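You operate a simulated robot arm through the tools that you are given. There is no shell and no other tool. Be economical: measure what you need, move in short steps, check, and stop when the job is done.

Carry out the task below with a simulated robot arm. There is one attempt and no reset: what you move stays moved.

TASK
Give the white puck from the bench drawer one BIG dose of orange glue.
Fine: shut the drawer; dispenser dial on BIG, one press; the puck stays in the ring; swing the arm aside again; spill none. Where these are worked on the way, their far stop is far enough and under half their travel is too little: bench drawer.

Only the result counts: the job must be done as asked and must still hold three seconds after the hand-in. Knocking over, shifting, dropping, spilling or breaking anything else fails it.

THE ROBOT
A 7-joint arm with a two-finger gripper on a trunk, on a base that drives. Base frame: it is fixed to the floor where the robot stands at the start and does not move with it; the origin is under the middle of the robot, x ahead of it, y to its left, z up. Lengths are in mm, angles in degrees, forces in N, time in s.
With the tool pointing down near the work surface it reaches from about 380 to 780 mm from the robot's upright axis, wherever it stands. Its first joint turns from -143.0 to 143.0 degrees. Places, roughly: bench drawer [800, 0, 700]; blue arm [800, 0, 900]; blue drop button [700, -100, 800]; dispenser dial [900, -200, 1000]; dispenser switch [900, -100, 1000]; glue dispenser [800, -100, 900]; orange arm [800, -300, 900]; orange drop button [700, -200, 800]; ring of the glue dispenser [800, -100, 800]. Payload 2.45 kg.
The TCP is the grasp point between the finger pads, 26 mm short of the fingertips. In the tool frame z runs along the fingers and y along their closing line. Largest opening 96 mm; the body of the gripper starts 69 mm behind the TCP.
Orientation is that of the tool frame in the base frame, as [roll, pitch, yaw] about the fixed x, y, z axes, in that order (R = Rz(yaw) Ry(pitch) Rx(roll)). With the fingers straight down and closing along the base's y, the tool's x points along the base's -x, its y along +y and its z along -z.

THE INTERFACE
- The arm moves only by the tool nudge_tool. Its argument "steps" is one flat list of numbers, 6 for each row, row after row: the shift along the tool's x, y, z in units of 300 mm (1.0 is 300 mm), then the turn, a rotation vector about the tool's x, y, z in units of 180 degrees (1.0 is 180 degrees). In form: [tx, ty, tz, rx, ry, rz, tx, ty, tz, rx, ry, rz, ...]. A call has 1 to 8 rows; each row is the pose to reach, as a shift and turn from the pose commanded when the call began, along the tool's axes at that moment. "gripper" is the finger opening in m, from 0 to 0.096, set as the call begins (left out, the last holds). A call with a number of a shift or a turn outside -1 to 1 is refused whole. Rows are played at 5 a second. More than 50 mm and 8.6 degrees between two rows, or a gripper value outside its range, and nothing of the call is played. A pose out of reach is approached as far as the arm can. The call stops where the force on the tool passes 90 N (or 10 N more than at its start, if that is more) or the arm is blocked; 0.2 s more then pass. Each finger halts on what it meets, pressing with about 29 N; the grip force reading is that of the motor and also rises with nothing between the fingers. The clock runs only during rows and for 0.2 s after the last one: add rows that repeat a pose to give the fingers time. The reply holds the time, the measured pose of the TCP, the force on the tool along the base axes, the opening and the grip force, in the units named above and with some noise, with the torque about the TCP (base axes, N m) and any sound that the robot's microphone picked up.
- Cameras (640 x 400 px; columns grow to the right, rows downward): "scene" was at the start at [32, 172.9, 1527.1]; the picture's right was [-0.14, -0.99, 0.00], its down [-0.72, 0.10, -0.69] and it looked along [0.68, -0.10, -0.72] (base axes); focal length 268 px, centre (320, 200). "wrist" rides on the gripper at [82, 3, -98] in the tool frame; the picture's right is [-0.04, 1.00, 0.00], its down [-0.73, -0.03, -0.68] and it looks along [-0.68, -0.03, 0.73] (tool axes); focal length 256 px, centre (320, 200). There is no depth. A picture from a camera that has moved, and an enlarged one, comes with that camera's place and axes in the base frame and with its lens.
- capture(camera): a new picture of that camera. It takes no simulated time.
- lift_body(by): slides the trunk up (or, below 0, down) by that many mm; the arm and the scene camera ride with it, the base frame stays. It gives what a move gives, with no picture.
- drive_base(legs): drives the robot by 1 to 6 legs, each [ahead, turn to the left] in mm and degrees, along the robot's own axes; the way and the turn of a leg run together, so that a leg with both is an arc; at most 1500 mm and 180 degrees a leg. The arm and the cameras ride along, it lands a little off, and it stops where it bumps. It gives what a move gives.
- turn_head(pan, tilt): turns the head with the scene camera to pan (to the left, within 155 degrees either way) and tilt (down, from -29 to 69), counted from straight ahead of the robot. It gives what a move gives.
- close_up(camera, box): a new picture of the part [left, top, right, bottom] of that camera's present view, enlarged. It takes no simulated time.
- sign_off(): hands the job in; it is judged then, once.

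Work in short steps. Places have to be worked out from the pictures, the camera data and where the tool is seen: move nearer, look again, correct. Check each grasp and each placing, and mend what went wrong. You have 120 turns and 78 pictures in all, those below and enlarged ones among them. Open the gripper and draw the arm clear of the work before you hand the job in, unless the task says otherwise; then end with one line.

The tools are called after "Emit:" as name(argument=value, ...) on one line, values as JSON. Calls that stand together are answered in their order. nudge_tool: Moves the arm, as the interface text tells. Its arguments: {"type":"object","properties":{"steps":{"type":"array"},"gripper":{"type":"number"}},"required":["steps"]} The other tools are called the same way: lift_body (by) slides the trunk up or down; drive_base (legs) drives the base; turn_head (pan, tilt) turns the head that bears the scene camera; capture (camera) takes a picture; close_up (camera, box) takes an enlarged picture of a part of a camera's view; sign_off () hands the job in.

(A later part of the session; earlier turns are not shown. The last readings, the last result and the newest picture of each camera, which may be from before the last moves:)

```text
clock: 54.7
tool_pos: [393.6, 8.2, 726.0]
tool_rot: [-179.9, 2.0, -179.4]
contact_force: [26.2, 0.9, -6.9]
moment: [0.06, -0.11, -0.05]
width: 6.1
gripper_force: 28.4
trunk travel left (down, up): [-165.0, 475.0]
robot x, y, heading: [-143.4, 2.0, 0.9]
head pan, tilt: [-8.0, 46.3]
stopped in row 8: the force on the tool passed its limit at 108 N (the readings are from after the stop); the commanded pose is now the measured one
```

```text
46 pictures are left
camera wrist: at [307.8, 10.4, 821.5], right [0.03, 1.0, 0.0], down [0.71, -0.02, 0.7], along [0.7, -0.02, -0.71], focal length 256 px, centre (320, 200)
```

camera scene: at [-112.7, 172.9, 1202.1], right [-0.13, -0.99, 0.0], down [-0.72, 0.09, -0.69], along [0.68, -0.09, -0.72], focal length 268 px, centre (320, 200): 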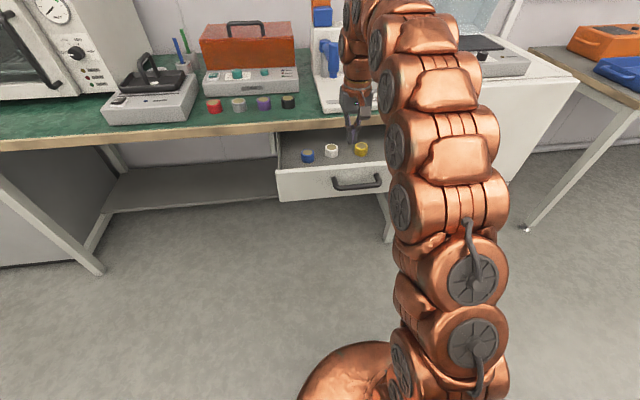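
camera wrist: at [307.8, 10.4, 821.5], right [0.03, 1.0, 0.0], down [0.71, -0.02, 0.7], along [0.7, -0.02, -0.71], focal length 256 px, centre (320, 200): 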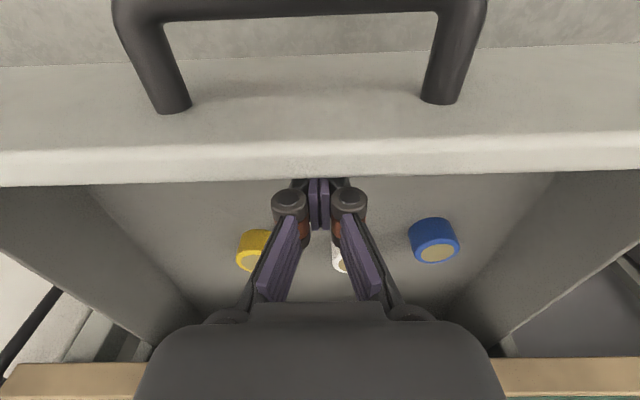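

The drawer hit its far stop, so it is fully open, with the pucks now near x≈520. I step off the front, fix the 2° tilt, and raise to look.

Emit:
nudge_tool(steps=[-0.05, 0, 0, 0, 0.011, 0, -0.05, 0, -0.15, 0, 0.011, 0, -0.05, 0, -0.3, 0, 0.011, 0, -0.1, 0, -0.45, 0, 0.011, 0, -0.15, 0, -0.6, 0, 0.011, 0, -0.15, 0, -0.6, 0, 0.011, 0], gripper=0.06)

Emit:
capture(camera="wrist")

```text
clock: 56.1
tool_pos: [409.3, 8.5, 840.3]
tool_rot: [-180.0, -0.4, -179.2]
contact_force: [0.2, 0.4, 0.7]
moment: [0.02, 0.01, -0.01]
width: 60.0
gripper_force: 0.1
out of reach, approached as far as the arm can: row 4, 5, 6
trunk travel left (down, up): [-165.0, 475.0]
robot x, y, heading: [-144.1, -0.5, 0.6]
head pan, tilt: [-8.0, 46.3]
```

```text
45 pictures are left
camera wrist: at [328.1, 10.7, 938.6], right [0.03, 1.0, 0.0], down [0.74, -0.02, 0.68], along [0.68, -0.02, -0.74], focal length 256 px, centre (320, 200)
```

wrist: 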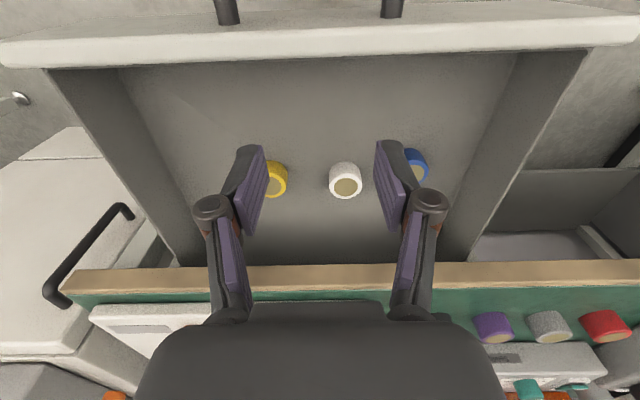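

The white puck appears at about (524,36,703). I move above it, at z≈800, and check.

Emit:
nudge_tool(steps=[-0.1, 0.03, 0.03, 0, 0, 0, -0.2, 0.06, 0.07, 0, 0, 0, -0.3, 0.092, 0.1, 0, 0, 0, -0.383, 0.092, 0.133, 0, 0, 0, -0.383, 0.092, 0.133, 0, 0, 0])

Emit:
capture(camera="wrist")

```text
clock: 57.3
tool_pos: [488.7, 33.4, 780.1]
tool_rot: [-180.0, -0.2, -179.3]
contact_force: [0.5, -1.0, 0.0]
moment: [0.01, -0.01, 0.0]
width: 59.9
gripper_force: 0.0
out of reach, approached as far as the arm can: row 1, 2, 3, 4, 5
trunk travel left (down, up): [-165.0, 475.0]
robot x, y, heading: [-142.9, 0.3, 0.9]
head pan, tilt: [-8.0, 46.3]
```

```text
44 pictures are left
camera wrist: at [407.5, 37.7, 880.0], right [0.03, 1.0, 0.0], down [0.74, -0.02, 0.68], along [0.68, -0.02, -0.74], focal length 256 px, centre (320, 200)
```

wrist: 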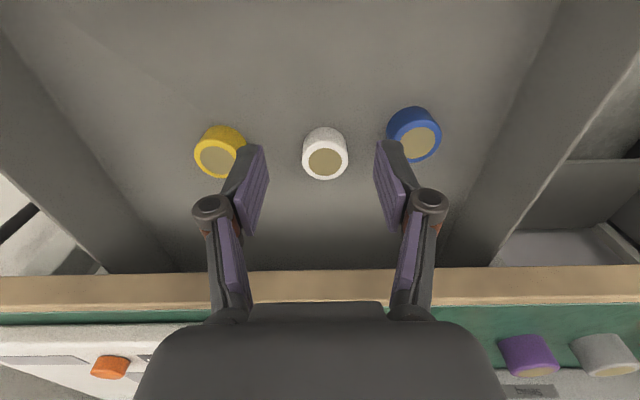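

The triangulated puck top is (537,38,688), diameter ~41 mm. The arm is near its upper limit relative to the trunk, so I raise the trunk 150 mm and descend with the arm.

Emit:
lift_body(by=150)

Emit:
nudge_tool(steps=[-0.03, 0, 0.15, 0, 0, 0, -0.06, 0, 0.3, 0, 0, 0, -0.09, 0, 0.45, 0, 0, 0, -0.12, 0, 0.6, 0, 0, 0, -0.12, 0, 0.6, 0, 0, 0])

Emit:
capture(camera="wrist")

```text
clock: 59.0
tool_pos: [489.0, 35.6, 931.2]
tool_rot: [179.9, -0.2, -179.3]
contact_force: [0.0, 0.3, 0.7]
moment: [-0.01, -0.01, 0.03]
width: 60.1
gripper_force: 0.0
trunk travel left (down, up): [-315.0, 325.0]
robot x, y, heading: [-141.9, 2.0, 0.8]
head pan, tilt: [-8.0, 46.3]
```

```text
clock: 60.2
tool_pos: [524.3, 36.4, 753.9]
tool_rot: [180.0, -0.2, -179.2]
contact_force: [0.2, -0.3, 0.3]
moment: [-0.02, 0.0, 0.01]
width: 60.0
gripper_force: 0.0
trunk travel left (down, up): [-315.0, 325.0]
robot x, y, heading: [-141.3, 1.5, 0.8]
head pan, tilt: [-8.0, 46.3]
```

```text
43 pictures are left
camera wrist: at [443.0, 38.5, 852.1], right [0.03, 1.0, 0.0], down [0.74, -0.02, 0.68], along [0.68, -0.02, -0.74], focal length 256 px, centre (320, 200)
```

wrist: 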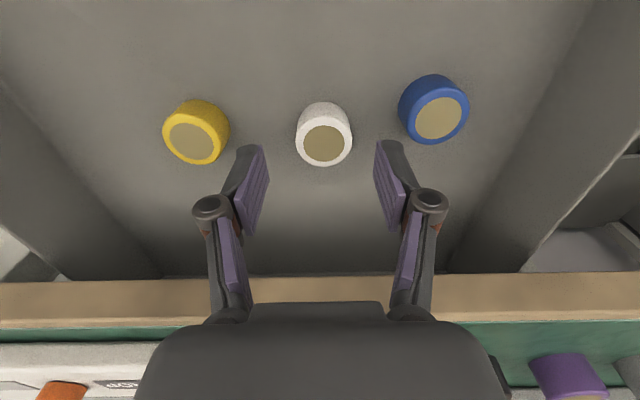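

The puck is 10–15 mm ahead and ~2 mm left of the tool. I correct and descend to z≈720, then check again.

Emit:
nudge_tool(steps=[-0.047, 0.007, 0.06, 0, 0, 0, -0.047, 0.007, 0.117, 0, 0, 0, -0.047, 0.007, 0.117, 0, 0, 0])

Emit:
capture(camera="wrist")

```text
clock: 61.0
tool_pos: [537.9, 38.9, 717.5]
tool_rot: [179.9, -0.3, -179.3]
contact_force: [-0.8, -0.2, -0.3]
moment: [-0.02, -0.01, -0.01]
width: 60.1
gripper_force: 0.1
trunk travel left (down, up): [-315.0, 325.0]
robot x, y, heading: [-145.3, -1.0, 0.9]
head pan, tilt: [-8.0, 46.3]
```

```text
42 pictures are left
camera wrist: at [457.2, 40.6, 816.2], right [0.03, 1.0, 0.0], down [0.74, -0.02, 0.68], along [0.68, -0.02, -0.74], focal length 256 px, centre (320, 200)
```

wrist: 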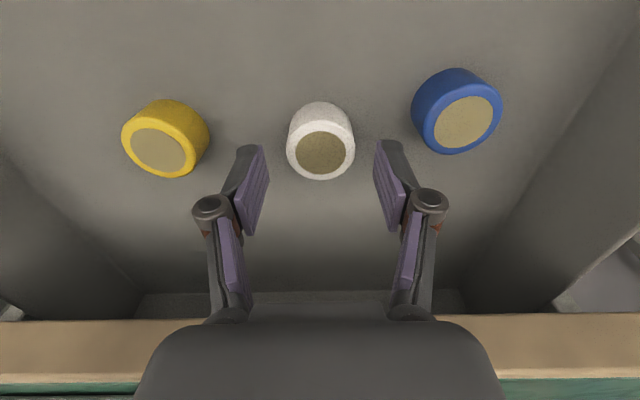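

Aligned in y, x within ~2 mm. I descend to z≈690 and grip.

Emit:
nudge_tool(steps=[-0.005, 0, 0.05, 0, 0, 0, -0.005, 0, 0.092, 0, 0, 0, -0.005, 0, 0.092, 0, 0, 0])

Emit:
nudge_tool(steps=[0, 0, 0, 0, 0, 0, 0, 0, 0, 0, 0, 0, 0, 0, 0, 0, 0, 0, 0, 0, 0, 0, 0, 0], gripper=0.034)

Emit:
capture(camera="wrist")

```text
clock: 61.8
tool_pos: [539.2, 37.0, 689.9]
tool_rot: [-179.9, -0.2, -179.3]
contact_force: [-0.4, 0.2, 0.2]
moment: [0.02, 0.02, 0.02]
width: 60.0
gripper_force: 0.0
trunk travel left (down, up): [-315.0, 325.0]
robot x, y, heading: [-142.4, 0.7, 0.7]
head pan, tilt: [-8.0, 46.3]
```

```text
clock: 62.8
tool_pos: [539.3, 37.6, 688.6]
tool_rot: [179.9, -0.2, -179.3]
contact_force: [1.1, -0.4, 2.7]
moment: [0.04, -0.01, 0.0]
width: 43.3
gripper_force: 29.2
trunk travel left (down, up): [-315.0, 325.0]
robot x, y, heading: [-141.8, -2.6, 0.9]
head pan, tilt: [-8.0, 46.3]
```

```text
41 pictures are left
camera wrist: at [457.9, 39.3, 787.5], right [0.03, 1.0, 0.0], down [0.74, -0.02, 0.68], along [0.68, -0.02, -0.74], focal length 256 px, centre (320, 200)
```

wrist: 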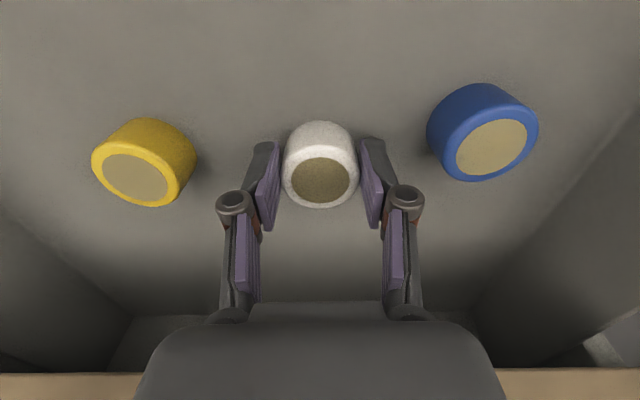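

The puck is gripped at 43.3 mm. I lift it with the trunk and check the hold.

Emit:
lift_body(by=230)

Emit:
capture(camera="wrist")

Emit:
capture(camera="scene")

```text
clock: 65.2
tool_pos: [540.1, 36.2, 919.4]
tool_rot: [180.0, -0.4, -179.2]
contact_force: [-0.5, 1.3, -0.1]
moment: [-0.04, 0.01, 0.04]
width: 34.1
gripper_force: 0.1
trunk travel left (down, up): [-545.0, 95.0]
robot x, y, heading: [-142.6, 0.6, 0.5]
head pan, tilt: [-8.0, 46.3]
```

```text
40 pictures are left
camera wrist: at [458.0, 39.3, 1017.3], right [0.03, 1.0, 0.0], down [0.74, -0.02, 0.68], along [0.68, -0.02, -0.74], focal length 256 px, centre (320, 200)
```

wrist: 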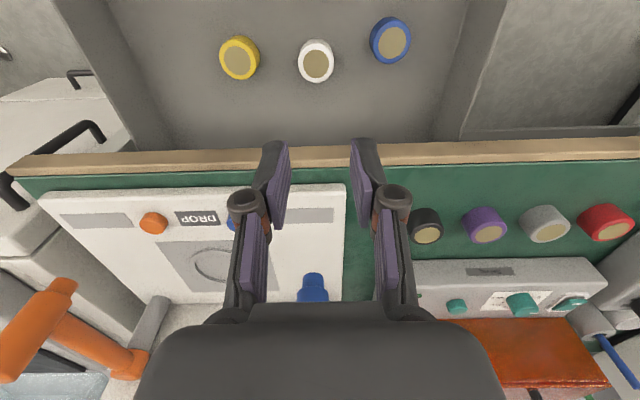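

```text
39 pictures are left
camera scene: at [-112.0, 172.9, 1497.1], right [-0.13, -0.99, 0.0], down [-0.72, 0.09, -0.69], along [0.68, -0.09, -0.72], focal length 268 px, centre (320, 200)
```

scene: 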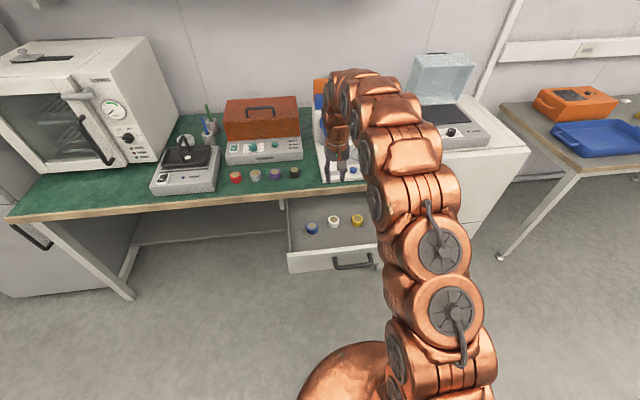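

The puck slipped out and stayed in the drawer: the grip was too high. From its apparent size the top is nearer z≈675 and x≈545. I reopen and go back down for a deeper grip.

Emit:
nudge_tool(steps=[-0.018, 0.005, 0, 0, 0, 0, -0.018, 0.005, 0, 0, 0, 0, -0.018, 0.005, 0, 0, 0, 0], gripper=0.06)

Emit:
lift_body(by=-225)

Emit:
capture(camera="wrist")

```text
clock: 66.0
tool_pos: [544.8, 38.6, 919.2]
tool_rot: [180.0, -0.3, -179.3]
contact_force: [0.4, -0.1, -1.0]
moment: [0.03, 0.0, 0.01]
width: 60.0
gripper_force: 0.1
trunk travel left (down, up): [-545.0, 95.0]
robot x, y, heading: [-144.1, 1.1, 0.8]
head pan, tilt: [-8.0, 46.3]
```

```text
clock: 68.4
tool_pos: [544.3, 37.7, 693.8]
tool_rot: [-180.0, -0.3, -179.3]
contact_force: [0.0, 0.6, 1.2]
moment: [0.01, 0.02, -0.01]
width: 60.2
gripper_force: 0.0
trunk travel left (down, up): [-320.0, 320.0]
robot x, y, heading: [-142.3, -0.2, 0.6]
head pan, tilt: [-8.0, 46.3]
```

```text
38 pictures are left
camera wrist: at [463.1, 40.4, 792.2], right [0.03, 1.0, 0.0], down [0.74, -0.02, 0.68], along [0.68, -0.02, -0.74], focal length 256 px, centre (320, 200)
```

wrist: 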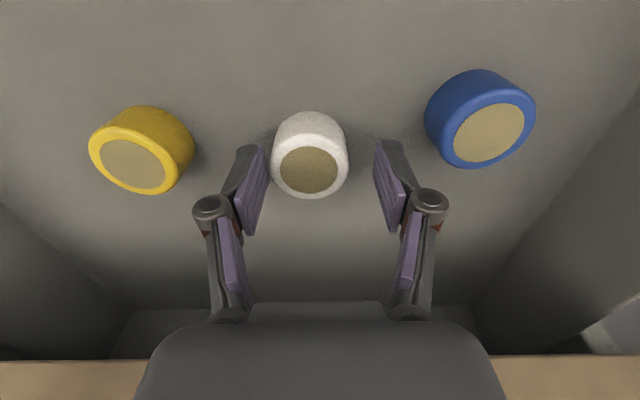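

The puck is now ~6 mm to -y of the tool and 3–4 mm ahead. I correct, then descend to z≈679.

Emit:
nudge_tool(steps=[-0.011, -0.019, 0, 0, 0, 0, -0.011, -0.019, 0.025, 0, 0, 0, -0.011, -0.019, 0.05, 0, 0, 0, -0.011, -0.019, 0.05, 0, 0, 0])

Emit:
capture(camera="wrist")

```text
clock: 69.4
tool_pos: [547.7, 33.1, 678.5]
tool_rot: [-180.0, -0.2, -179.4]
contact_force: [-0.1, -0.2, 0.3]
moment: [0.03, 0.02, 0.0]
width: 59.8
gripper_force: 0.0
trunk travel left (down, up): [-320.0, 320.0]
robot x, y, heading: [-142.5, -2.1, 0.6]
head pan, tilt: [-8.0, 46.3]
```

```text
37 pictures are left
camera wrist: at [466.6, 34.7, 776.9], right [0.03, 1.0, 0.0], down [0.74, -0.02, 0.68], along [0.68, -0.02, -0.74], focal length 256 px, centre (320, 200)
```

wrist: 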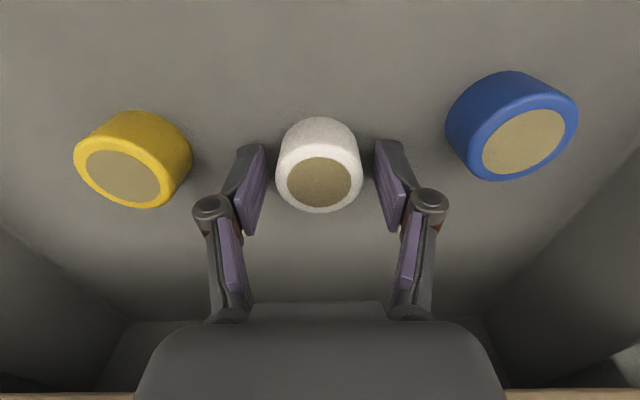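

The top is at z≈674 and the base near 640. I go 9 mm deeper and grip.

Emit:
nudge_tool(steps=[0, 0, 0.015, 0, 0, 0, 0, 0, 0.03, 0, 0, 0, 0, 0, 0.03, 0, 0, 0])

Emit:
nudge_tool(steps=[0, 0, 0, 0, 0, 0, 0, 0, 0, 0, 0, 0, 0, 0, 0, 0, 0, 0, 0, 0, 0, 0, 0, 0], gripper=0.034)

Emit:
nudge_tool(steps=[0, 0, -0.05, 0, 0, 0, 0, 0, -0.1, 0, 0, 0, 0, 0, -0.15, 0, 0, 0, 0, 0, -0.2, 0, 0, 0])

Emit:
capture(camera="wrist")

```text
clock: 70.2
tool_pos: [547.3, 33.0, 673.9]
tool_rot: [-180.0, 0.2, -179.4]
contact_force: [0.9, -2.2, 36.0]
moment: [-0.28, 0.18, -0.05]
width: 59.4
gripper_force: 17.1
trunk travel left (down, up): [-320.0, 320.0]
robot x, y, heading: [-146.0, -2.5, 0.7]
head pan, tilt: [-8.0, 46.3]
```

```text
clock: 71.3
tool_pos: [550.7, 30.4, 677.4]
tool_rot: [180.0, 0.8, -179.6]
contact_force: [-0.6, -0.8, 39.6]
moment: [-0.12, 0.52, -0.01]
width: 43.3
gripper_force: 29.1
trunk travel left (down, up): [-320.0, 320.0]
robot x, y, heading: [-140.8, 3.3, 0.7]
head pan, tilt: [-8.0, 46.3]
stopped in row 4: the force on the tool passed its limit at 91 N (the readings are from after the stop); the commanded pose is now the measured one
```

```text
clock: 72.3
tool_pos: [549.4, 30.3, 733.7]
tool_rot: [-179.9, 0.1, -179.4]
contact_force: [0.6, 0.1, -0.9]
moment: [0.01, 0.01, -0.01]
width: 43.0
gripper_force: 28.9
trunk travel left (down, up): [-320.0, 320.0]
robot x, y, heading: [-144.7, -1.4, 0.6]
head pan, tilt: [-8.0, 46.3]
```

```text
36 pictures are left
camera wrist: at [467.8, 34.0, 829.9], right [0.03, 1.0, 0.0], down [0.73, -0.02, 0.68], along [0.68, -0.02, -0.73], focal length 256 px, centre (320, 200)
```

wrist: 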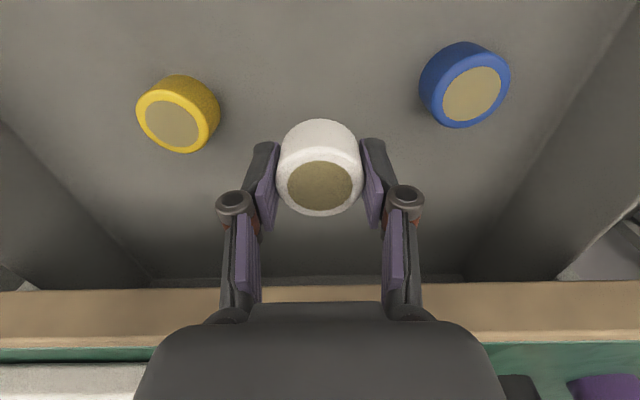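

Held at 43 mm and lifted clear. The drawer floor is at ~648, so the puck's base sits ~28 mm below the TCP. I raise the trunk 180 mm and shift toward the ring's y.

Emit:
lift_body(by=190)

Emit:
nudge_tool(steps=[0, -0.1, 0, 0, 0, 0, 0, -0.2, 0, 0, 0, 0, 0, -0.3, 0, 0, 0, 0, 0, -0.4, 0, 0, 0, 0, 0, -0.488, 0, 0, 0, 0, 0, -0.488, 0, 0, 0, 0])

Emit:
drive_base(legs=[[160, 0]])

Emit:
capture(camera="wrist")

```text
clock: 74.4
tool_pos: [550.4, 30.6, 922.9]
tool_rot: [180.0, 0.2, -179.3]
contact_force: [-0.3, 0.1, -0.5]
moment: [0.03, 0.02, -0.01]
width: 43.2
gripper_force: 29.3
trunk travel left (down, up): [-510.0, 130.0]
robot x, y, heading: [-139.9, -0.8, 0.4]
head pan, tilt: [-8.0, 46.3]
```

```text
clock: 75.8
tool_pos: [552.2, -114.6, 922.8]
tool_rot: [180.0, 0.0, -179.4]
contact_force: [-0.3, 0.4, -0.4]
moment: [-0.01, 0.04, -0.02]
width: 43.2
gripper_force: 28.9
trunk travel left (down, up): [-510.0, 130.0]
robot x, y, heading: [-140.5, -3.6, 0.9]
head pan, tilt: [-8.0, 46.3]
```

```text
clock: 77.2
tool_pos: [709.3, -111.5, 922.5]
tool_rot: [180.0, 0.3, -179.2]
contact_force: [-0.4, 0.2, 0.1]
moment: [-0.03, 0.02, -0.01]
width: 43.0
gripper_force: 29.6
trunk travel left (down, up): [-510.0, 130.0]
robot x, y, heading: [16.2, 7.0, 0.8]
head pan, tilt: [-8.0, 46.3]
```

```text
35 pictures are left
camera wrist: at [627.3, -109.4, 1020.2], right [0.03, 1.0, 0.0], down [0.73, -0.02, 0.68], along [0.68, -0.02, -0.73], focal length 256 px, centre (320, 200)
```

wrist: 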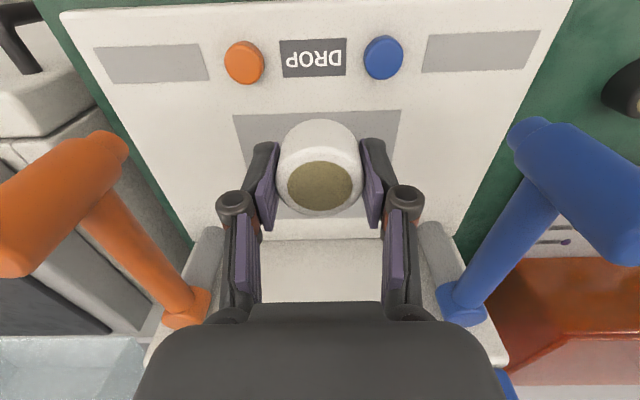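

The dispenser plate's edges give the ring centre at about (782,-116), surface z≈812. I move over it at the present height and check with both cameras.

Emit:
nudge_tool(steps=[-0.12, -0.008, 0, 0, 0, 0, -0.243, -0.018, 0, 0, 0, 0, -0.243, -0.018, 0.1, 0, 0, 0, -0.243, -0.018, 0.1, 0, 0, 0])

Emit:
capture(camera="wrist")

Emit:
capture(camera="scene")

```text
clock: 78.2
tool_pos: [783.8, -114.9, 893.6]
tool_rot: [-179.9, 0.1, -179.3]
contact_force: [-0.4, 0.9, -0.6]
moment: [-0.03, 0.03, 0.01]
width: 43.2
gripper_force: 29.3
out of reach, approached as far as the arm can: row 2
trunk travel left (down, up): [-510.0, 130.0]
robot x, y, heading: [16.6, 1.9, 0.9]
head pan, tilt: [-8.0, 46.3]
```

```text
34 pictures are left
camera wrist: at [700.7, -113.2, 991.3], right [0.03, 1.0, 0.0], down [0.73, -0.02, 0.68], along [0.68, -0.02, -0.73], focal length 256 px, centre (320, 200)
```

wrist: 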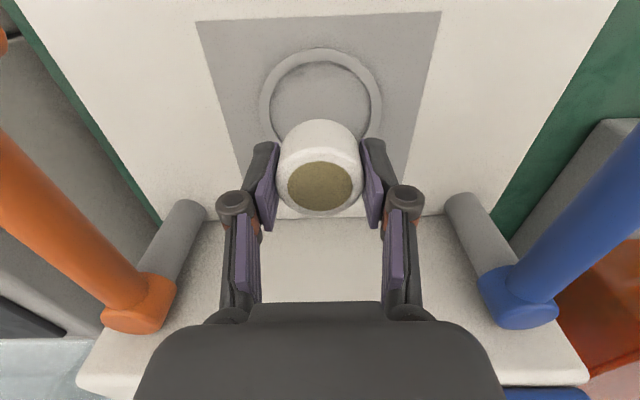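

```text
33 pictures are left
camera scene: at [46.0, 174.9, 1462.1], right [-0.13, -0.99, 0.0], down [-0.72, 0.09, -0.69], along [0.68, -0.09, -0.72], focal length 268 px, centre (320, 200)
```

scene: 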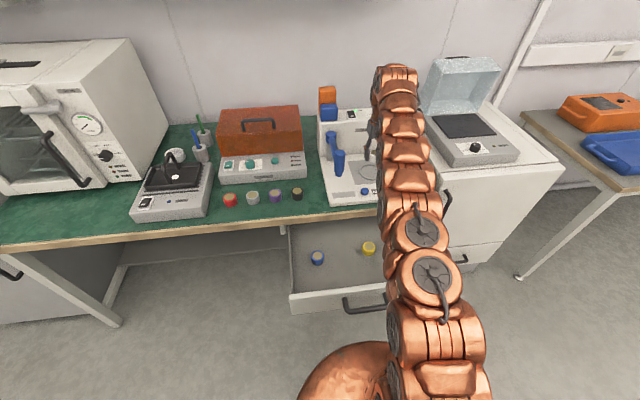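

The ring's centre computes to (783,-115), and the tool is at (784,-115). I lower to just above the surface in small steps.

Emit:
nudge_tool(steps=[0, 0, 0.08, 0, 0, 0, 0, 0, 0.15, 0, 0, 0, 0, 0, 0.15, 0, 0, 0])

Emit:
nudge_tool(steps=[0, 0, 0.008, 0, 0, 0, 0, 0, 0.015, 0, 0, 0, 0, 0, 0.015, 0, 0, 0])

Emit:
capture(camera="wrist")

```text
clock: 79.0
tool_pos: [783.3, -116.8, 848.7]
tool_rot: [-180.0, 0.3, -179.2]
contact_force: [0.6, 0.5, -1.5]
moment: [0.0, 0.0, 0.01]
width: 43.1
gripper_force: 28.5
trunk travel left (down, up): [-510.0, 130.0]
robot x, y, heading: [12.2, 0.5, 0.6]
head pan, tilt: [-8.0, 46.3]
```

```text
clock: 79.8
tool_pos: [783.0, -116.2, 843.4]
tool_rot: [180.0, 0.2, -179.4]
contact_force: [-0.1, 0.4, -1.3]
moment: [-0.01, -0.03, 0.01]
width: 43.0
gripper_force: 29.2
trunk travel left (down, up): [-510.0, 130.0]
robot x, y, heading: [18.1, 1.8, 0.8]
head pan, tilt: [-8.0, 46.3]
```

```text
32 pictures are left
camera wrist: at [700.4, -113.9, 941.0], right [0.03, 1.0, 0.0], down [0.73, -0.02, 0.68], along [0.68, -0.02, -0.73], focal length 256 px, centre (320, 200)
```

wrist: 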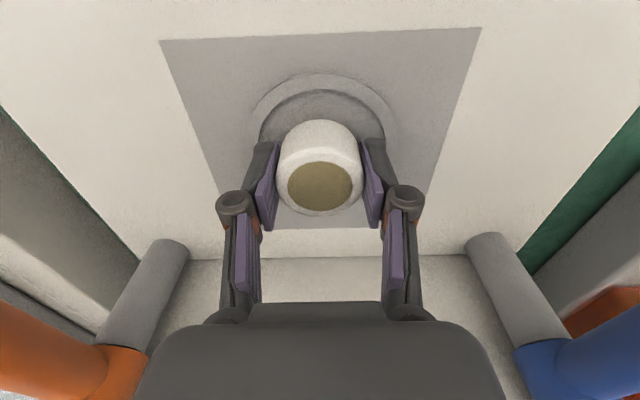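

No contact yet; I continue in fine steps.

Emit:
nudge_tool(steps=[0, 0, 0.006, 0, 0, 0, 0, 0, 0.012, 0, 0, 0, 0, 0, 0.012, 0, 0, 0])

Emit:
nudge_tool(steps=[0, 0, 0.006, 0, 0, 0, 0, 0, 0.012, 0, 0, 0, 0, 0, 0.012, 0, 0, 0])

```text
clock: 80.6
tool_pos: [783.2, -115.8, 840.0]
tool_rot: [180.0, 0.2, -179.4]
contact_force: [-0.5, -0.2, 0.0]
moment: [0.01, 0.01, -0.02]
width: 43.1
gripper_force: 28.8
trunk travel left (down, up): [-510.0, 130.0]
robot x, y, heading: [18.8, 0.8, 0.8]
head pan, tilt: [-8.0, 46.3]
```

```text
clock: 81.4
tool_pos: [783.2, -116.1, 835.8]
tool_rot: [179.9, 0.3, -179.2]
contact_force: [-0.5, -0.4, -1.4]
moment: [0.01, 0.02, 0.01]
width: 43.1
gripper_force: 29.3
trunk travel left (down, up): [-510.0, 130.0]
robot x, y, heading: [12.8, 2.0, 0.8]
head pan, tilt: [-8.0, 46.3]
```

Emit:
nudge_tool(steps=[0, 0, 0.006, 0, 0, 0, 0, 0, 0.01, 0, 0, 0, 0, 0, 0.01, 0, 0, 0])

Emit:
close_up(camera="wrist", box=[220, 50, 420, 230])

```text
clock: 82.2
tool_pos: [781.9, -115.7, 833.6]
tool_rot: [179.9, 0.2, -179.3]
contact_force: [0.8, -0.4, -0.7]
moment: [0.03, 0.01, -0.03]
width: 43.2
gripper_force: 29.5
trunk travel left (down, up): [-510.0, 130.0]
robot x, y, heading: [15.2, 0.4, 0.6]
head pan, tilt: [-8.0, 46.3]
```

```text
2.22 times, centred on (320, 140) of wrist
camera zoom: at [700.6, -113.4, 930.7], right [0.03, 1.0, 0.0], down [0.73, -0.02, 0.68], along [0.68, -0.02, -0.73], focal length 569 px, centre (320, 333)
```

zoom: 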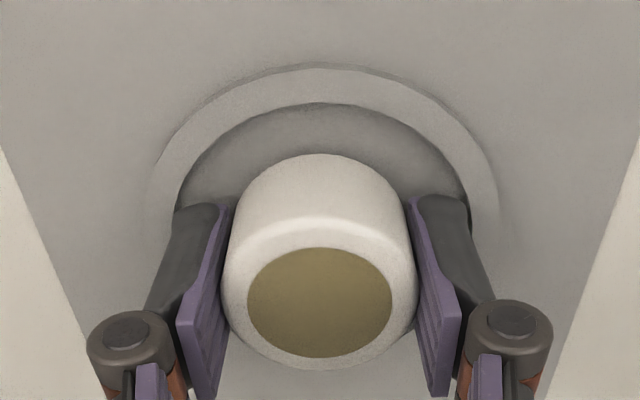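

The fingers just fit within the rim. I keep lowering in ~1.5 mm steps until contact.

Emit:
nudge_tool(steps=[0, 0, 0.005, 0, 0, 0, 0, 0, 0.005, 0, 0, 0])

Emit:
nudge_tool(steps=[0, 0, 0.005, 0, 0, 0, 0, 0, 0.005, 0, 0, 0])

Emit:
nudge_tool(steps=[0, 0, 0.005, 0, 0, 0, 0, 0, 0.005, 0, 0, 0])

```text
clock: 82.8
tool_pos: [781.9, -115.5, 833.5]
tool_rot: [179.9, 0.1, -179.4]
contact_force: [0.0, 1.6, 2.9]
moment: [-0.11, 0.05, 0.02]
width: 43.1
gripper_force: 28.8
trunk travel left (down, up): [-510.0, 130.0]
robot x, y, heading: [14.2, 2.3, 1.0]
head pan, tilt: [-8.0, 46.3]
```

```text
clock: 83.4
tool_pos: [781.7, -116.9, 832.1]
tool_rot: [179.9, 0.3, -179.3]
contact_force: [-1.0, 0.9, 17.6]
moment: [-0.35, 0.25, 0.01]
width: 42.8
gripper_force: 28.5
trunk travel left (down, up): [-510.0, 130.0]
robot x, y, heading: [18.9, 1.7, 0.8]
head pan, tilt: [-8.0, 46.3]
```

```text
clock: 84.0
tool_pos: [783.2, -115.3, 831.6]
tool_rot: [-179.8, 0.6, -179.3]
contact_force: [0.0, 0.1, 36.5]
moment: [-0.36, 0.45, 0.02]
width: 43.2
gripper_force: 28.5
trunk travel left (down, up): [-510.0, 130.0]
robot x, y, heading: [20.4, -0.4, 1.1]
head pan, tilt: [-8.0, 46.3]
```

Contact. I relieve 3 mm of pressing, open slightly to 50 mm, and rise.

Emit:
nudge_tool(steps=[0, 0, -0.011, 0, 0, 0, 0, 0, -0.011, 0, 0, 0])

Emit:
nudge_tool(steps=[0, 0, 0, 0, 0, 0, 0, 0, 0, 0, 0, 0], gripper=0.05)

Emit:
nudge_tool(steps=[0, 0, -0.04, 0, 0, 0, 0, 0, -0.12, 0, 0, 0, 0, 0, -0.22, 0, 0, 0, 0, 0, -0.22, 0, 0, 0])

Emit:
capture(camera="wrist")

```text
clock: 84.6
tool_pos: [781.6, -115.4, 832.3]
tool_rot: [180.0, 0.2, -179.3]
contact_force: [7.2, -0.5, 19.9]
moment: [-0.47, 0.09, 0.07]
width: 42.9
gripper_force: 28.9
trunk travel left (down, up): [-510.0, 130.0]
robot x, y, heading: [12.6, 6.7, 0.7]
head pan, tilt: [-8.0, 46.3]
```

```text
clock: 85.2
tool_pos: [782.0, -117.1, 831.0]
tool_rot: [179.9, 0.0, -179.4]
contact_force: [1.0, 0.2, 3.8]
moment: [0.03, 0.02, 0.02]
width: 50.7
gripper_force: 0.0
trunk travel left (down, up): [-510.0, 130.0]
robot x, y, heading: [15.0, 1.0, 0.9]
head pan, tilt: [-8.0, 46.3]
```

```text
clock: 86.2
tool_pos: [782.2, -116.3, 898.3]
tool_rot: [-180.0, 0.1, -179.4]
contact_force: [0.6, 0.7, 0.1]
moment: [0.05, -0.01, 0.0]
width: 49.9
gripper_force: 0.0
trunk travel left (down, up): [-510.0, 130.0]
robot x, y, heading: [15.5, 2.2, 0.8]
head pan, tilt: [-8.0, 46.3]
```

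```text
30 pictures are left
camera wrist: at [700.4, -114.2, 996.3], right [0.03, 1.0, 0.0], down [0.73, -0.02, 0.68], along [0.68, -0.02, -0.73], focal length 256 px, centre (320, 200)
```

wrist: 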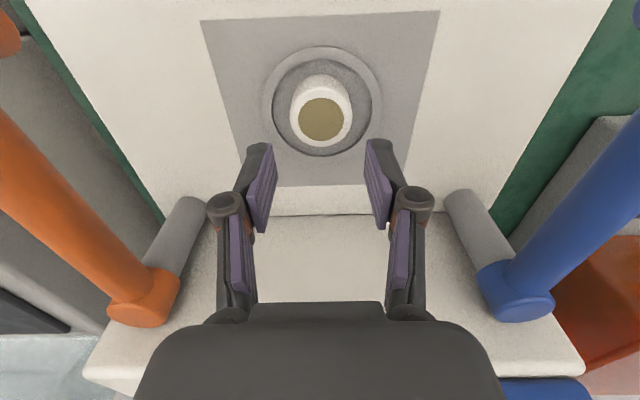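

The puck stands upright in the ring, centred. Now the orange arm: I raise and move over its head to look.

Emit:
lift_body(by=120)

Emit:
nudge_tool(steps=[0.1, -0.08, 0, 0, 0, 0, 0.2, -0.16, 0, 0, 0, 0, 0.3, -0.24, 0, 0, 0, 0, 0.4, -0.32, 0, 0, 0, 0, 0.46, -0.4, 0, 0, 0, 0, 0.46, -0.46, 0, 0, 0, 0, 0.46, -0.46, 0, 0, 0, 0], gripper=0.08)

Emit:
capture(camera="wrist")

Emit:
capture(camera="scene")

```text
clock: 87.7
tool_pos: [783.4, -116.7, 1018.7]
tool_rot: [179.9, 0.2, -179.3]
contact_force: [-0.1, 0.8, -0.4]
moment: [-0.01, -0.03, 0.01]
width: 49.9
gripper_force: 0.1
trunk travel left (down, up): [-630.0, 10.0]
robot x, y, heading: [16.2, -0.4, 0.8]
head pan, tilt: [-8.0, 46.3]
```

```text
clock: 89.3
tool_pos: [644.4, -256.0, 1018.4]
tool_rot: [180.0, 0.3, -179.3]
contact_force: [0.6, -0.9, 0.0]
moment: [0.02, -0.01, -0.03]
width: 80.1
gripper_force: 0.0
trunk travel left (down, up): [-630.0, 10.0]
robot x, y, heading: [16.5, -0.4, 0.6]
head pan, tilt: [-8.0, 46.3]
```

```text
29 pictures are left
camera wrist: at [563.6, -253.9, 1116.0], right [0.03, 1.0, 0.0], down [0.73, -0.02, 0.68], along [0.68, -0.02, -0.73], focal length 256 px, centre (320, 200)
```

wrist: 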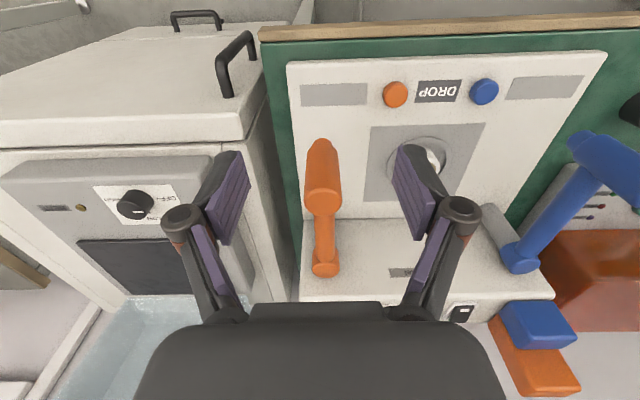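

```text
28 pictures are left
camera scene: at [45.7, 174.8, 1582.1], right [-0.13, -0.99, 0.0], down [-0.72, 0.09, -0.69], along [0.68, -0.09, -0.72], focal length 268 px, centre (320, 200)
```

scene: 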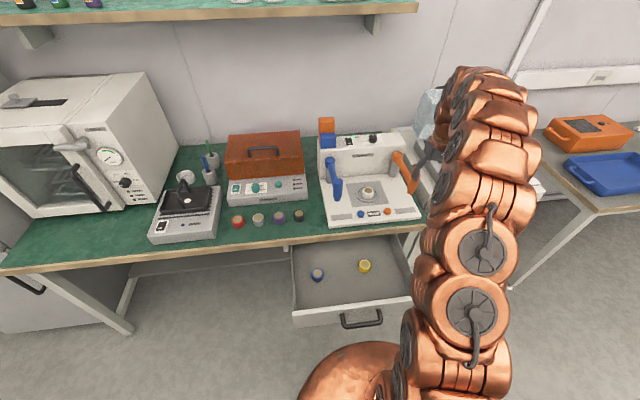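

I zoom on the orange head to fix its position.

Emit:
close_up(camera="wrist", box=[260, 120, 400, 290])

```text
2.35 times, centred on (330, 205) of wrist
camera zoom: at [563.6, -253.9, 1116.0], right [0.03, 1.0, 0.0], down [0.73, -0.02, 0.68], along [0.68, -0.02, -0.73], focal length 602 px, centre (296, 188)
```

zoom: 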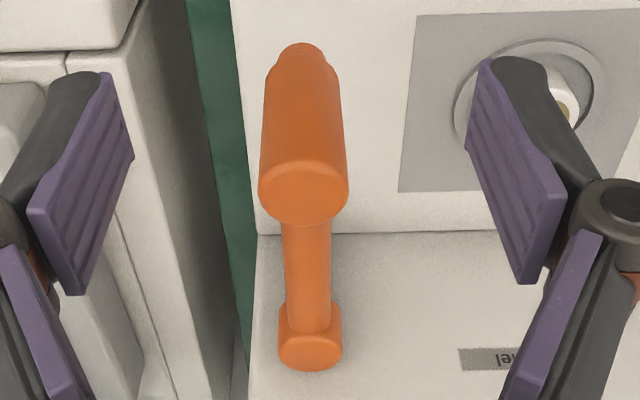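

The head top is at about (716,-256,952), diameter 34 mm, with the nozzle down to ~850; the pivot is at (893,-256). I move over it and lower to z≈940 with 60 mm opening.

Emit:
nudge_tool(steps=[-0.12, 0, 0, 0, 0, 0, -0.239, 0, 0, 0, 0, 0, -0.239, 0, 0.07, 0, 0, 0, -0.239, 0, 0.07, 0, 0, 0], gripper=0.06)

Emit:
capture(camera="wrist")

```text
clock: 90.3
tool_pos: [717.5, -255.3, 997.2]
tool_rot: [-179.9, 0.1, -179.4]
contact_force: [0.0, -0.7, 0.7]
moment: [-0.06, 0.02, 0.01]
width: 60.1
gripper_force: 0.0
trunk travel left (down, up): [-630.0, 10.0]
robot x, y, heading: [16.3, 2.0, 0.8]
head pan, tilt: [-8.0, 46.3]
```

```text
26 pictures are left
camera wrist: at [635.0, -253.0, 1094.8], right [0.03, 1.0, 0.0], down [0.73, -0.02, 0.68], along [0.68, -0.02, -0.73], focal length 256 px, centre (320, 200)
```

wrist: 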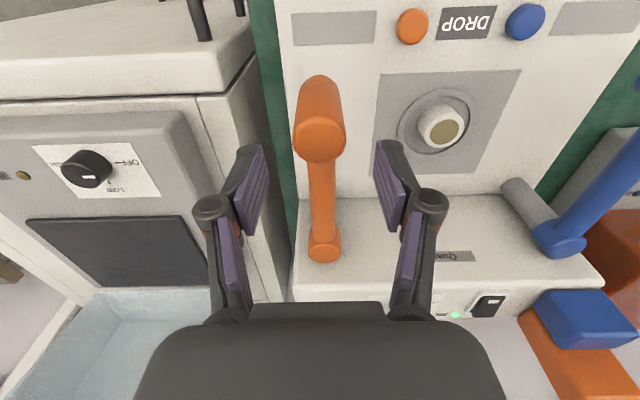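

Head centre checks at (717,-255). I descend to z≈940 and close on it.

Emit:
nudge_tool(steps=[0, 0, 0.1, 0, 0, 0, 0, 0, 0.19, 0, 0, 0, 0, 0, 0.19, 0, 0, 0])

Emit:
nudge_tool(steps=[0, 0, 0, 0, 0, 0, 0, 0, 0, 0, 0, 0, 0, 0, 0, 0, 0, 0, 0, 0, 0, 0, 0, 0], gripper=0.03)

Emit:
capture(camera="wrist")

```text
clock: 91.1
tool_pos: [718.4, -254.2, 940.2]
tool_rot: [180.0, 0.0, -179.2]
contact_force: [0.0, -0.3, 0.0]
moment: [-0.02, -0.01, -0.02]
width: 59.9
gripper_force: 0.0
trunk travel left (down, up): [-630.0, 10.0]
robot x, y, heading: [15.6, 2.4, 0.7]
head pan, tilt: [-8.0, 46.3]
```

```text
clock: 92.1
tool_pos: [718.1, -254.0, 941.4]
tool_rot: [-180.0, 0.3, -179.3]
contact_force: [-0.7, 0.6, -0.2]
moment: [0.0, 0.0, 0.03]
width: 33.4
gripper_force: 45.3
trunk travel left (down, up): [-630.0, 10.0]
robot x, y, heading: [22.3, 1.8, 0.7]
head pan, tilt: [-8.0, 46.3]
```

```text
25 pictures are left
camera wrist: at [635.5, -251.7, 1038.1], right [0.03, 1.0, 0.0], down [0.73, -0.02, 0.68], along [0.68, -0.02, -0.73], focal length 256 px, centre (320, 200)
```

wrist: 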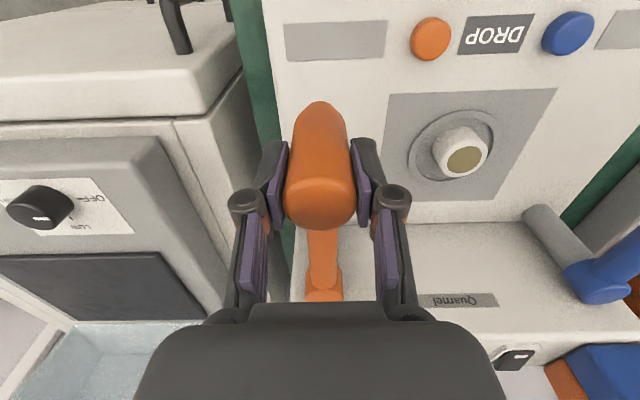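

Gripped at 33.4 mm. I swing it along its arc (radius ~175), first 25.5°, and check forces.

Emit:
nudge_tool(steps=[-0.0074, 0.0862, 0, 0, 0, 0.0472, -0.0275, 0.1702, 0, 0, 0, 0.0944, -0.0598, 0.2504, 0, 0, 0, 0.1417, -0.0598, 0.2504, 0, 0, 0, 0.1417])

Emit:
capture(camera="wrist")

```text
clock: 93.1
tool_pos: [737.4, -177.1, 939.8]
tool_rot: [179.9, 0.2, 155.1]
contact_force: [-2.6, 0.0, -1.8]
moment: [-0.09, 0.09, -0.11]
width: 33.1
gripper_force: 44.2
trunk travel left (down, up): [-630.0, 10.0]
robot x, y, heading: [15.4, -1.5, 1.1]
head pan, tilt: [-8.0, 46.3]
```

```text
24 pictures are left
camera wrist: at [663.0, -140.2, 1038.0], right [0.46, 0.89, 0.0], down [0.65, -0.34, 0.68], along [0.61, -0.31, -0.73], focal length 256 px, centre (320, 200)
```

wrist: 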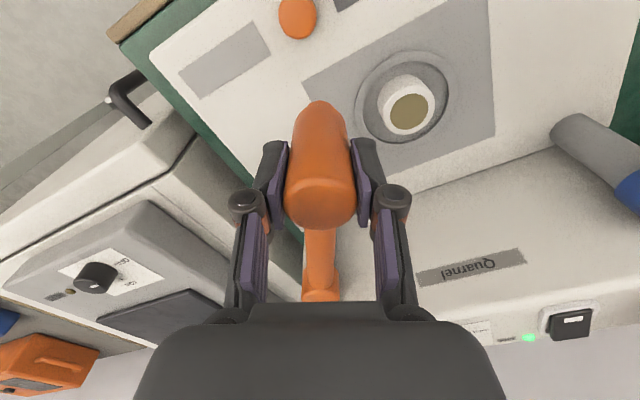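

Forces are low and the arm follows. I swing the remaining ~24.5°.

Emit:
nudge_tool(steps=[-0.0074, 0.0862, 0, 0, 0, 0.0472, -0.0275, 0.1702, 0, 0, 0, 0.0944, -0.0554, 0.2413, 0, 0, 0, 0.1361, -0.0554, 0.2413, 0, 0, 0, 0.1361])

Emit:
capture(camera="wrist")

Emit:
close_up(camera="scene", box=[300, 110, 440, 240])

```text
clock: 94.1
tool_pos: [782.3, -120.9, 941.4]
tool_rot: [179.6, 0.2, 130.5]
contact_force: [10.6, -9.8, 11.0]
moment: [-0.43, -0.57, 0.26]
width: 33.5
gripper_force: 44.7
trunk travel left (down, up): [-630.0, 10.0]
robot x, y, heading: [14.2, 2.0, 0.4]
head pan, tilt: [-8.0, 46.3]
```

```text
23 pictures are left
camera wrist: at [730.1, -57.3, 1037.9], right [0.79, 0.62, 0.0], down [0.45, -0.58, 0.68], along [0.42, -0.53, -0.73], focal length 256 px, centre (320, 200)
```

wrist: 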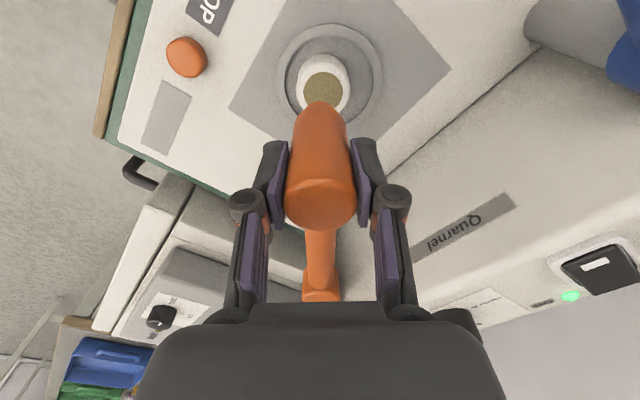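

```text
3.08 times, centred on (370, 175) of scene
camera zoom: at [45.9, 174.3, 1582.3], right [-0.13, -0.99, 0.0], down [-0.72, 0.09, -0.69], along [0.68, -0.09, -0.72], focal length 824 px, centre (166, 277)
```

zoom: 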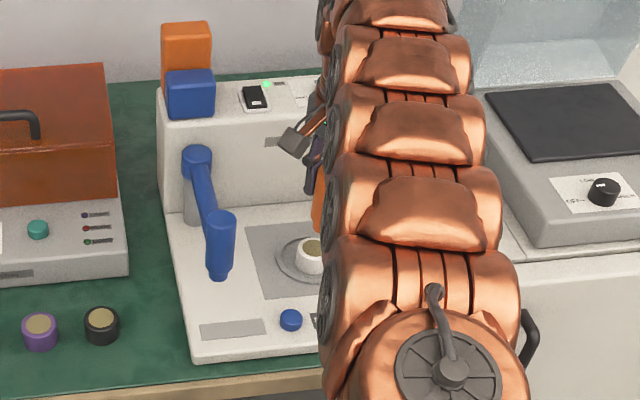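

The head is over the puck, ~3–4 mm short along the arc with a slight outward pull. I nudge 1.3° further and ease 2 mm inward, then look sideways between nozzle and puck.

Emit:
nudge_tool(steps=[-0.007, 0.0135, 0, 0, 0, 0.0072, -0.007, 0.0135, 0, 0, 0, 0.0072])

Emit:
close_up(camera="wrist", box=[250, 10, 400, 240])

```text
clock: 94.7
tool_pos: [785.5, -119.5, 941.0]
tool_rot: [179.8, 0.2, 129.4]
contact_force: [1.0, -2.4, 12.5]
moment: [-0.25, 0.04, -0.3]
width: 33.4
gripper_force: 45.2
trunk travel left (down, up): [-630.0, 10.0]
robot x, y, heading: [16.6, -0.6, 0.8]
head pan, tilt: [-8.0, 46.3]
```

```text
1.74 times, centred on (325, 125) of wrist
camera zoom: at [734.9, -53.9, 1038.1], right [0.8, 0.6, 0.0], down [0.44, -0.59, 0.68], along [0.41, -0.54, -0.73], focal length 445 px, centre (311, 330)
```

zoom: 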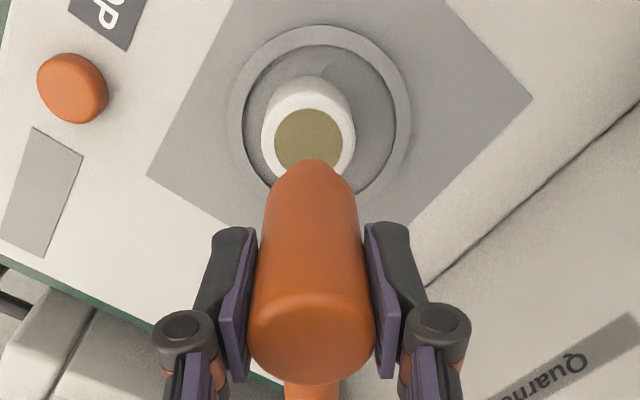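

The nozzle is over the puck and forces are low. I release and rise clear of the head.

Emit:
nudge_tool(steps=[0, 0, 0, 0, 0, 0, 0, 0, 0, 0, 0, 0, 0, 0, 0, 0, 0, 0], gripper=0.06)

Emit:
nudge_tool(steps=[0, 0, -0.1, 0, 0, 0, 0, 0, -0.2, 0, 0, 0, 0, 0, -0.2, 0, 0, 0])

Emit:
capture(camera="wrist")

```text
clock: 95.5
tool_pos: [786.2, -119.3, 939.4]
tool_rot: [179.9, 0.1, 129.4]
contact_force: [-0.2, 0.0, -0.1]
moment: [-0.05, 0.04, -0.03]
width: 59.8
gripper_force: 0.0
trunk travel left (down, up): [-630.0, 10.0]
robot x, y, heading: [14.8, 0.3, 0.9]
head pan, tilt: [-8.0, 46.3]
```

```text
clock: 96.3
tool_pos: [783.6, -119.0, 1001.1]
tool_rot: [179.7, 0.1, 129.3]
contact_force: [-1.0, -0.7, -0.4]
moment: [0.01, 0.01, -0.01]
width: 60.0
gripper_force: 0.1
trunk travel left (down, up): [-630.0, 10.0]
robot x, y, heading: [18.2, 0.4, 1.0]
head pan, tilt: [-8.0, 46.3]
```

```text
20 pictures are left
camera wrist: at [734.2, -54.6, 1098.6], right [0.8, 0.6, 0.0], down [0.44, -0.59, 0.68], along [0.41, -0.54, -0.73], focal length 256 px, centre (320, 200)
```

wrist: 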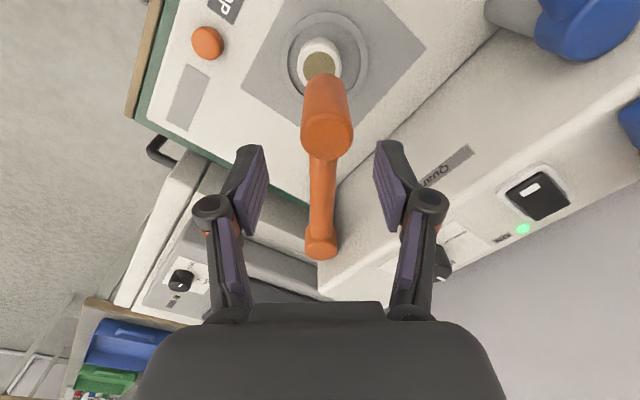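

The puck looks slightly off-centre in the ring in this view; I zoom to check that nothing touched it.

Emit:
close_up(camera="wrist", box=[260, 0, 400, 100])

```text
4.00 times, centred on (330, 50) of wrist
camera zoom: at [734.2, -54.6, 1098.6], right [0.8, 0.6, 0.0], down [0.44, -0.59, 0.68], along [0.41, -0.54, -0.73], focal length 1024 px, centre (280, 800)
```

zoom: 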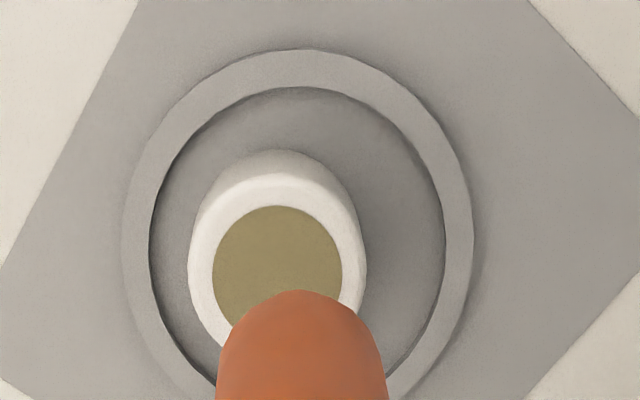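

The puck stands well inside the ring, untouched, with the nozzle above it. Next I go to the orange drop button at about (680,-168), closing the fingers and turning the yaw back to 180.

Emit:
nudge_tool(steps=[0.014, -0.054, 0, 0, 0, -0.04, 0.028, -0.108, 0, 0, 0, -0.08, 0.042, -0.162, 0, 0, 0, -0.12, 0.056, -0.216, 0, 0, 0, -0.16, 0.07, -0.27, 0, 0, 0, -0.2, 0.084, -0.324, 0, 0, 0, -0.24, 0.0967, -0.378, 0, 0, 0, -0.281, 0.0967, -0.378, 0, 0, 0, -0.281], gripper=0.0)

Emit:
capture(camera="wrist")

```text
clock: 98.1
tool_pos: [677.8, -169.9, 999.8]
tool_rot: [-180.0, 0.2, 180.0]
contact_force: [0.0, -0.6, 0.1]
moment: [-0.03, -0.02, 0.04]
width: 0.0
gripper_force: 28.2
trunk travel left (down, up): [-630.0, 10.0]
robot x, y, heading: [15.6, 0.3, 0.8]
head pan, tilt: [-8.0, 46.3]
```

```text
18 pictures are left
camera wrist: at [596.3, -166.5, 1097.8], right [0.04, 1.0, 0.0], down [0.73, -0.03, 0.68], along [0.68, -0.03, -0.73], focal length 256 px, centre (320, 200)
```

wrist: 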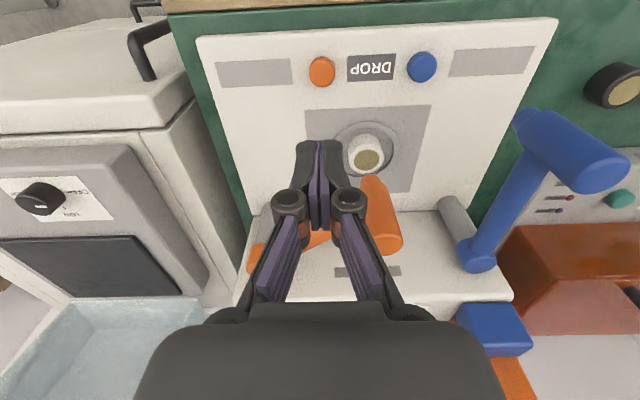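

The button is exactly below at (678,-169). I descend to z≈852, just above it.

Emit:
nudge_tool(steps=[0, 0, 0.15, 0, 0, 0, 0, 0, 0.3, 0, 0, 0, 0, 0, 0.4, 0, 0, 0, 0, 0, 0.49, 0, 0, 0, 0, 0, 0.49, 0, 0, 0])

Emit:
capture(camera="wrist")

```text
clock: 99.3
tool_pos: [680.7, -168.9, 853.1]
tool_rot: [180.0, 0.1, 179.9]
contact_force: [-0.8, 0.2, 0.3]
moment: [0.01, 0.03, 0.01]
width: 0.0
gripper_force: 28.2
trunk travel left (down, up): [-630.0, 10.0]
robot x, y, heading: [21.0, 3.0, 1.0]
head pan, tilt: [-8.0, 46.3]
```

```text
17 pictures are left
camera wrist: at [598.6, -165.8, 951.2], right [0.04, 1.0, 0.0], down [0.73, -0.03, 0.68], along [0.68, -0.03, -0.73], focal length 256 px, centre (320, 200)
```

wrist: 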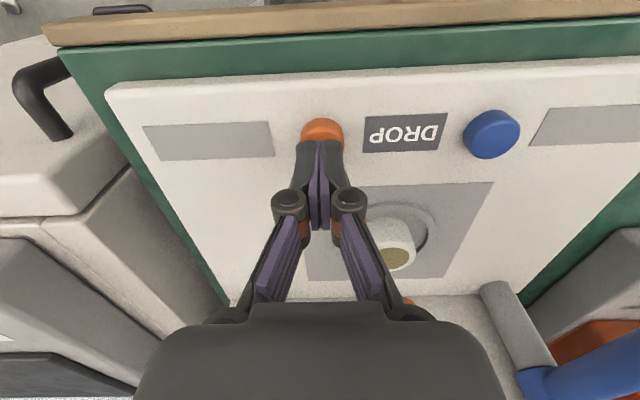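

The button is perhaps 4 mm nearer than the tool. I shift and press down in small steps, watching force and sound.

Emit:
nudge_tool(steps=[0.012, 0, 0, 0, 0, 0, 0.012, 0, 0.015, 0, 0, 0, 0.012, 0, 0.015, 0, 0, 0])

Emit:
nudge_tool(steps=[0, 0, 0.01, 0, 0, 0, 0, 0, 0.01, 0, 0, 0])

Emit:
nudge_tool(steps=[0, 0, 0.01, 0, 0, 0, 0, 0, 0.01, 0, 0, 0])

```text
clock: 100.1
tool_pos: [675.9, -170.0, 848.9]
tool_rot: [180.0, 0.3, 179.9]
contact_force: [-0.3, 0.1, -0.6]
moment: [0.01, 0.0, -0.02]
width: 0.0
gripper_force: 28.3
trunk travel left (down, up): [-630.0, 10.0]
robot x, y, heading: [15.0, 2.2, 0.8]
head pan, tilt: [-8.0, 46.3]
```

```text
clock: 100.7
tool_pos: [676.5, -169.1, 845.7]
tool_rot: [180.0, 0.2, 180.0]
contact_force: [0.7, 0.1, 1.1]
moment: [-0.01, 0.0, -0.01]
width: 0.0
gripper_force: 28.2
trunk travel left (down, up): [-630.0, 10.0]
robot x, y, heading: [17.1, 0.2, 1.1]
head pan, tilt: [-8.0, 46.3]
```

```text
clock: 101.3
tool_pos: [675.5, -170.1, 842.1]
tool_rot: [180.0, 0.2, 179.9]
contact_force: [-0.2, 0.4, -0.7]
moment: [0.02, -0.01, 0.0]
width: 0.0
gripper_force: 28.9
trunk travel left (down, up): [-630.0, 10.0]
robot x, y, heading: [15.7, 2.9, 0.8]
head pan, tilt: [-8.0, 46.3]
```

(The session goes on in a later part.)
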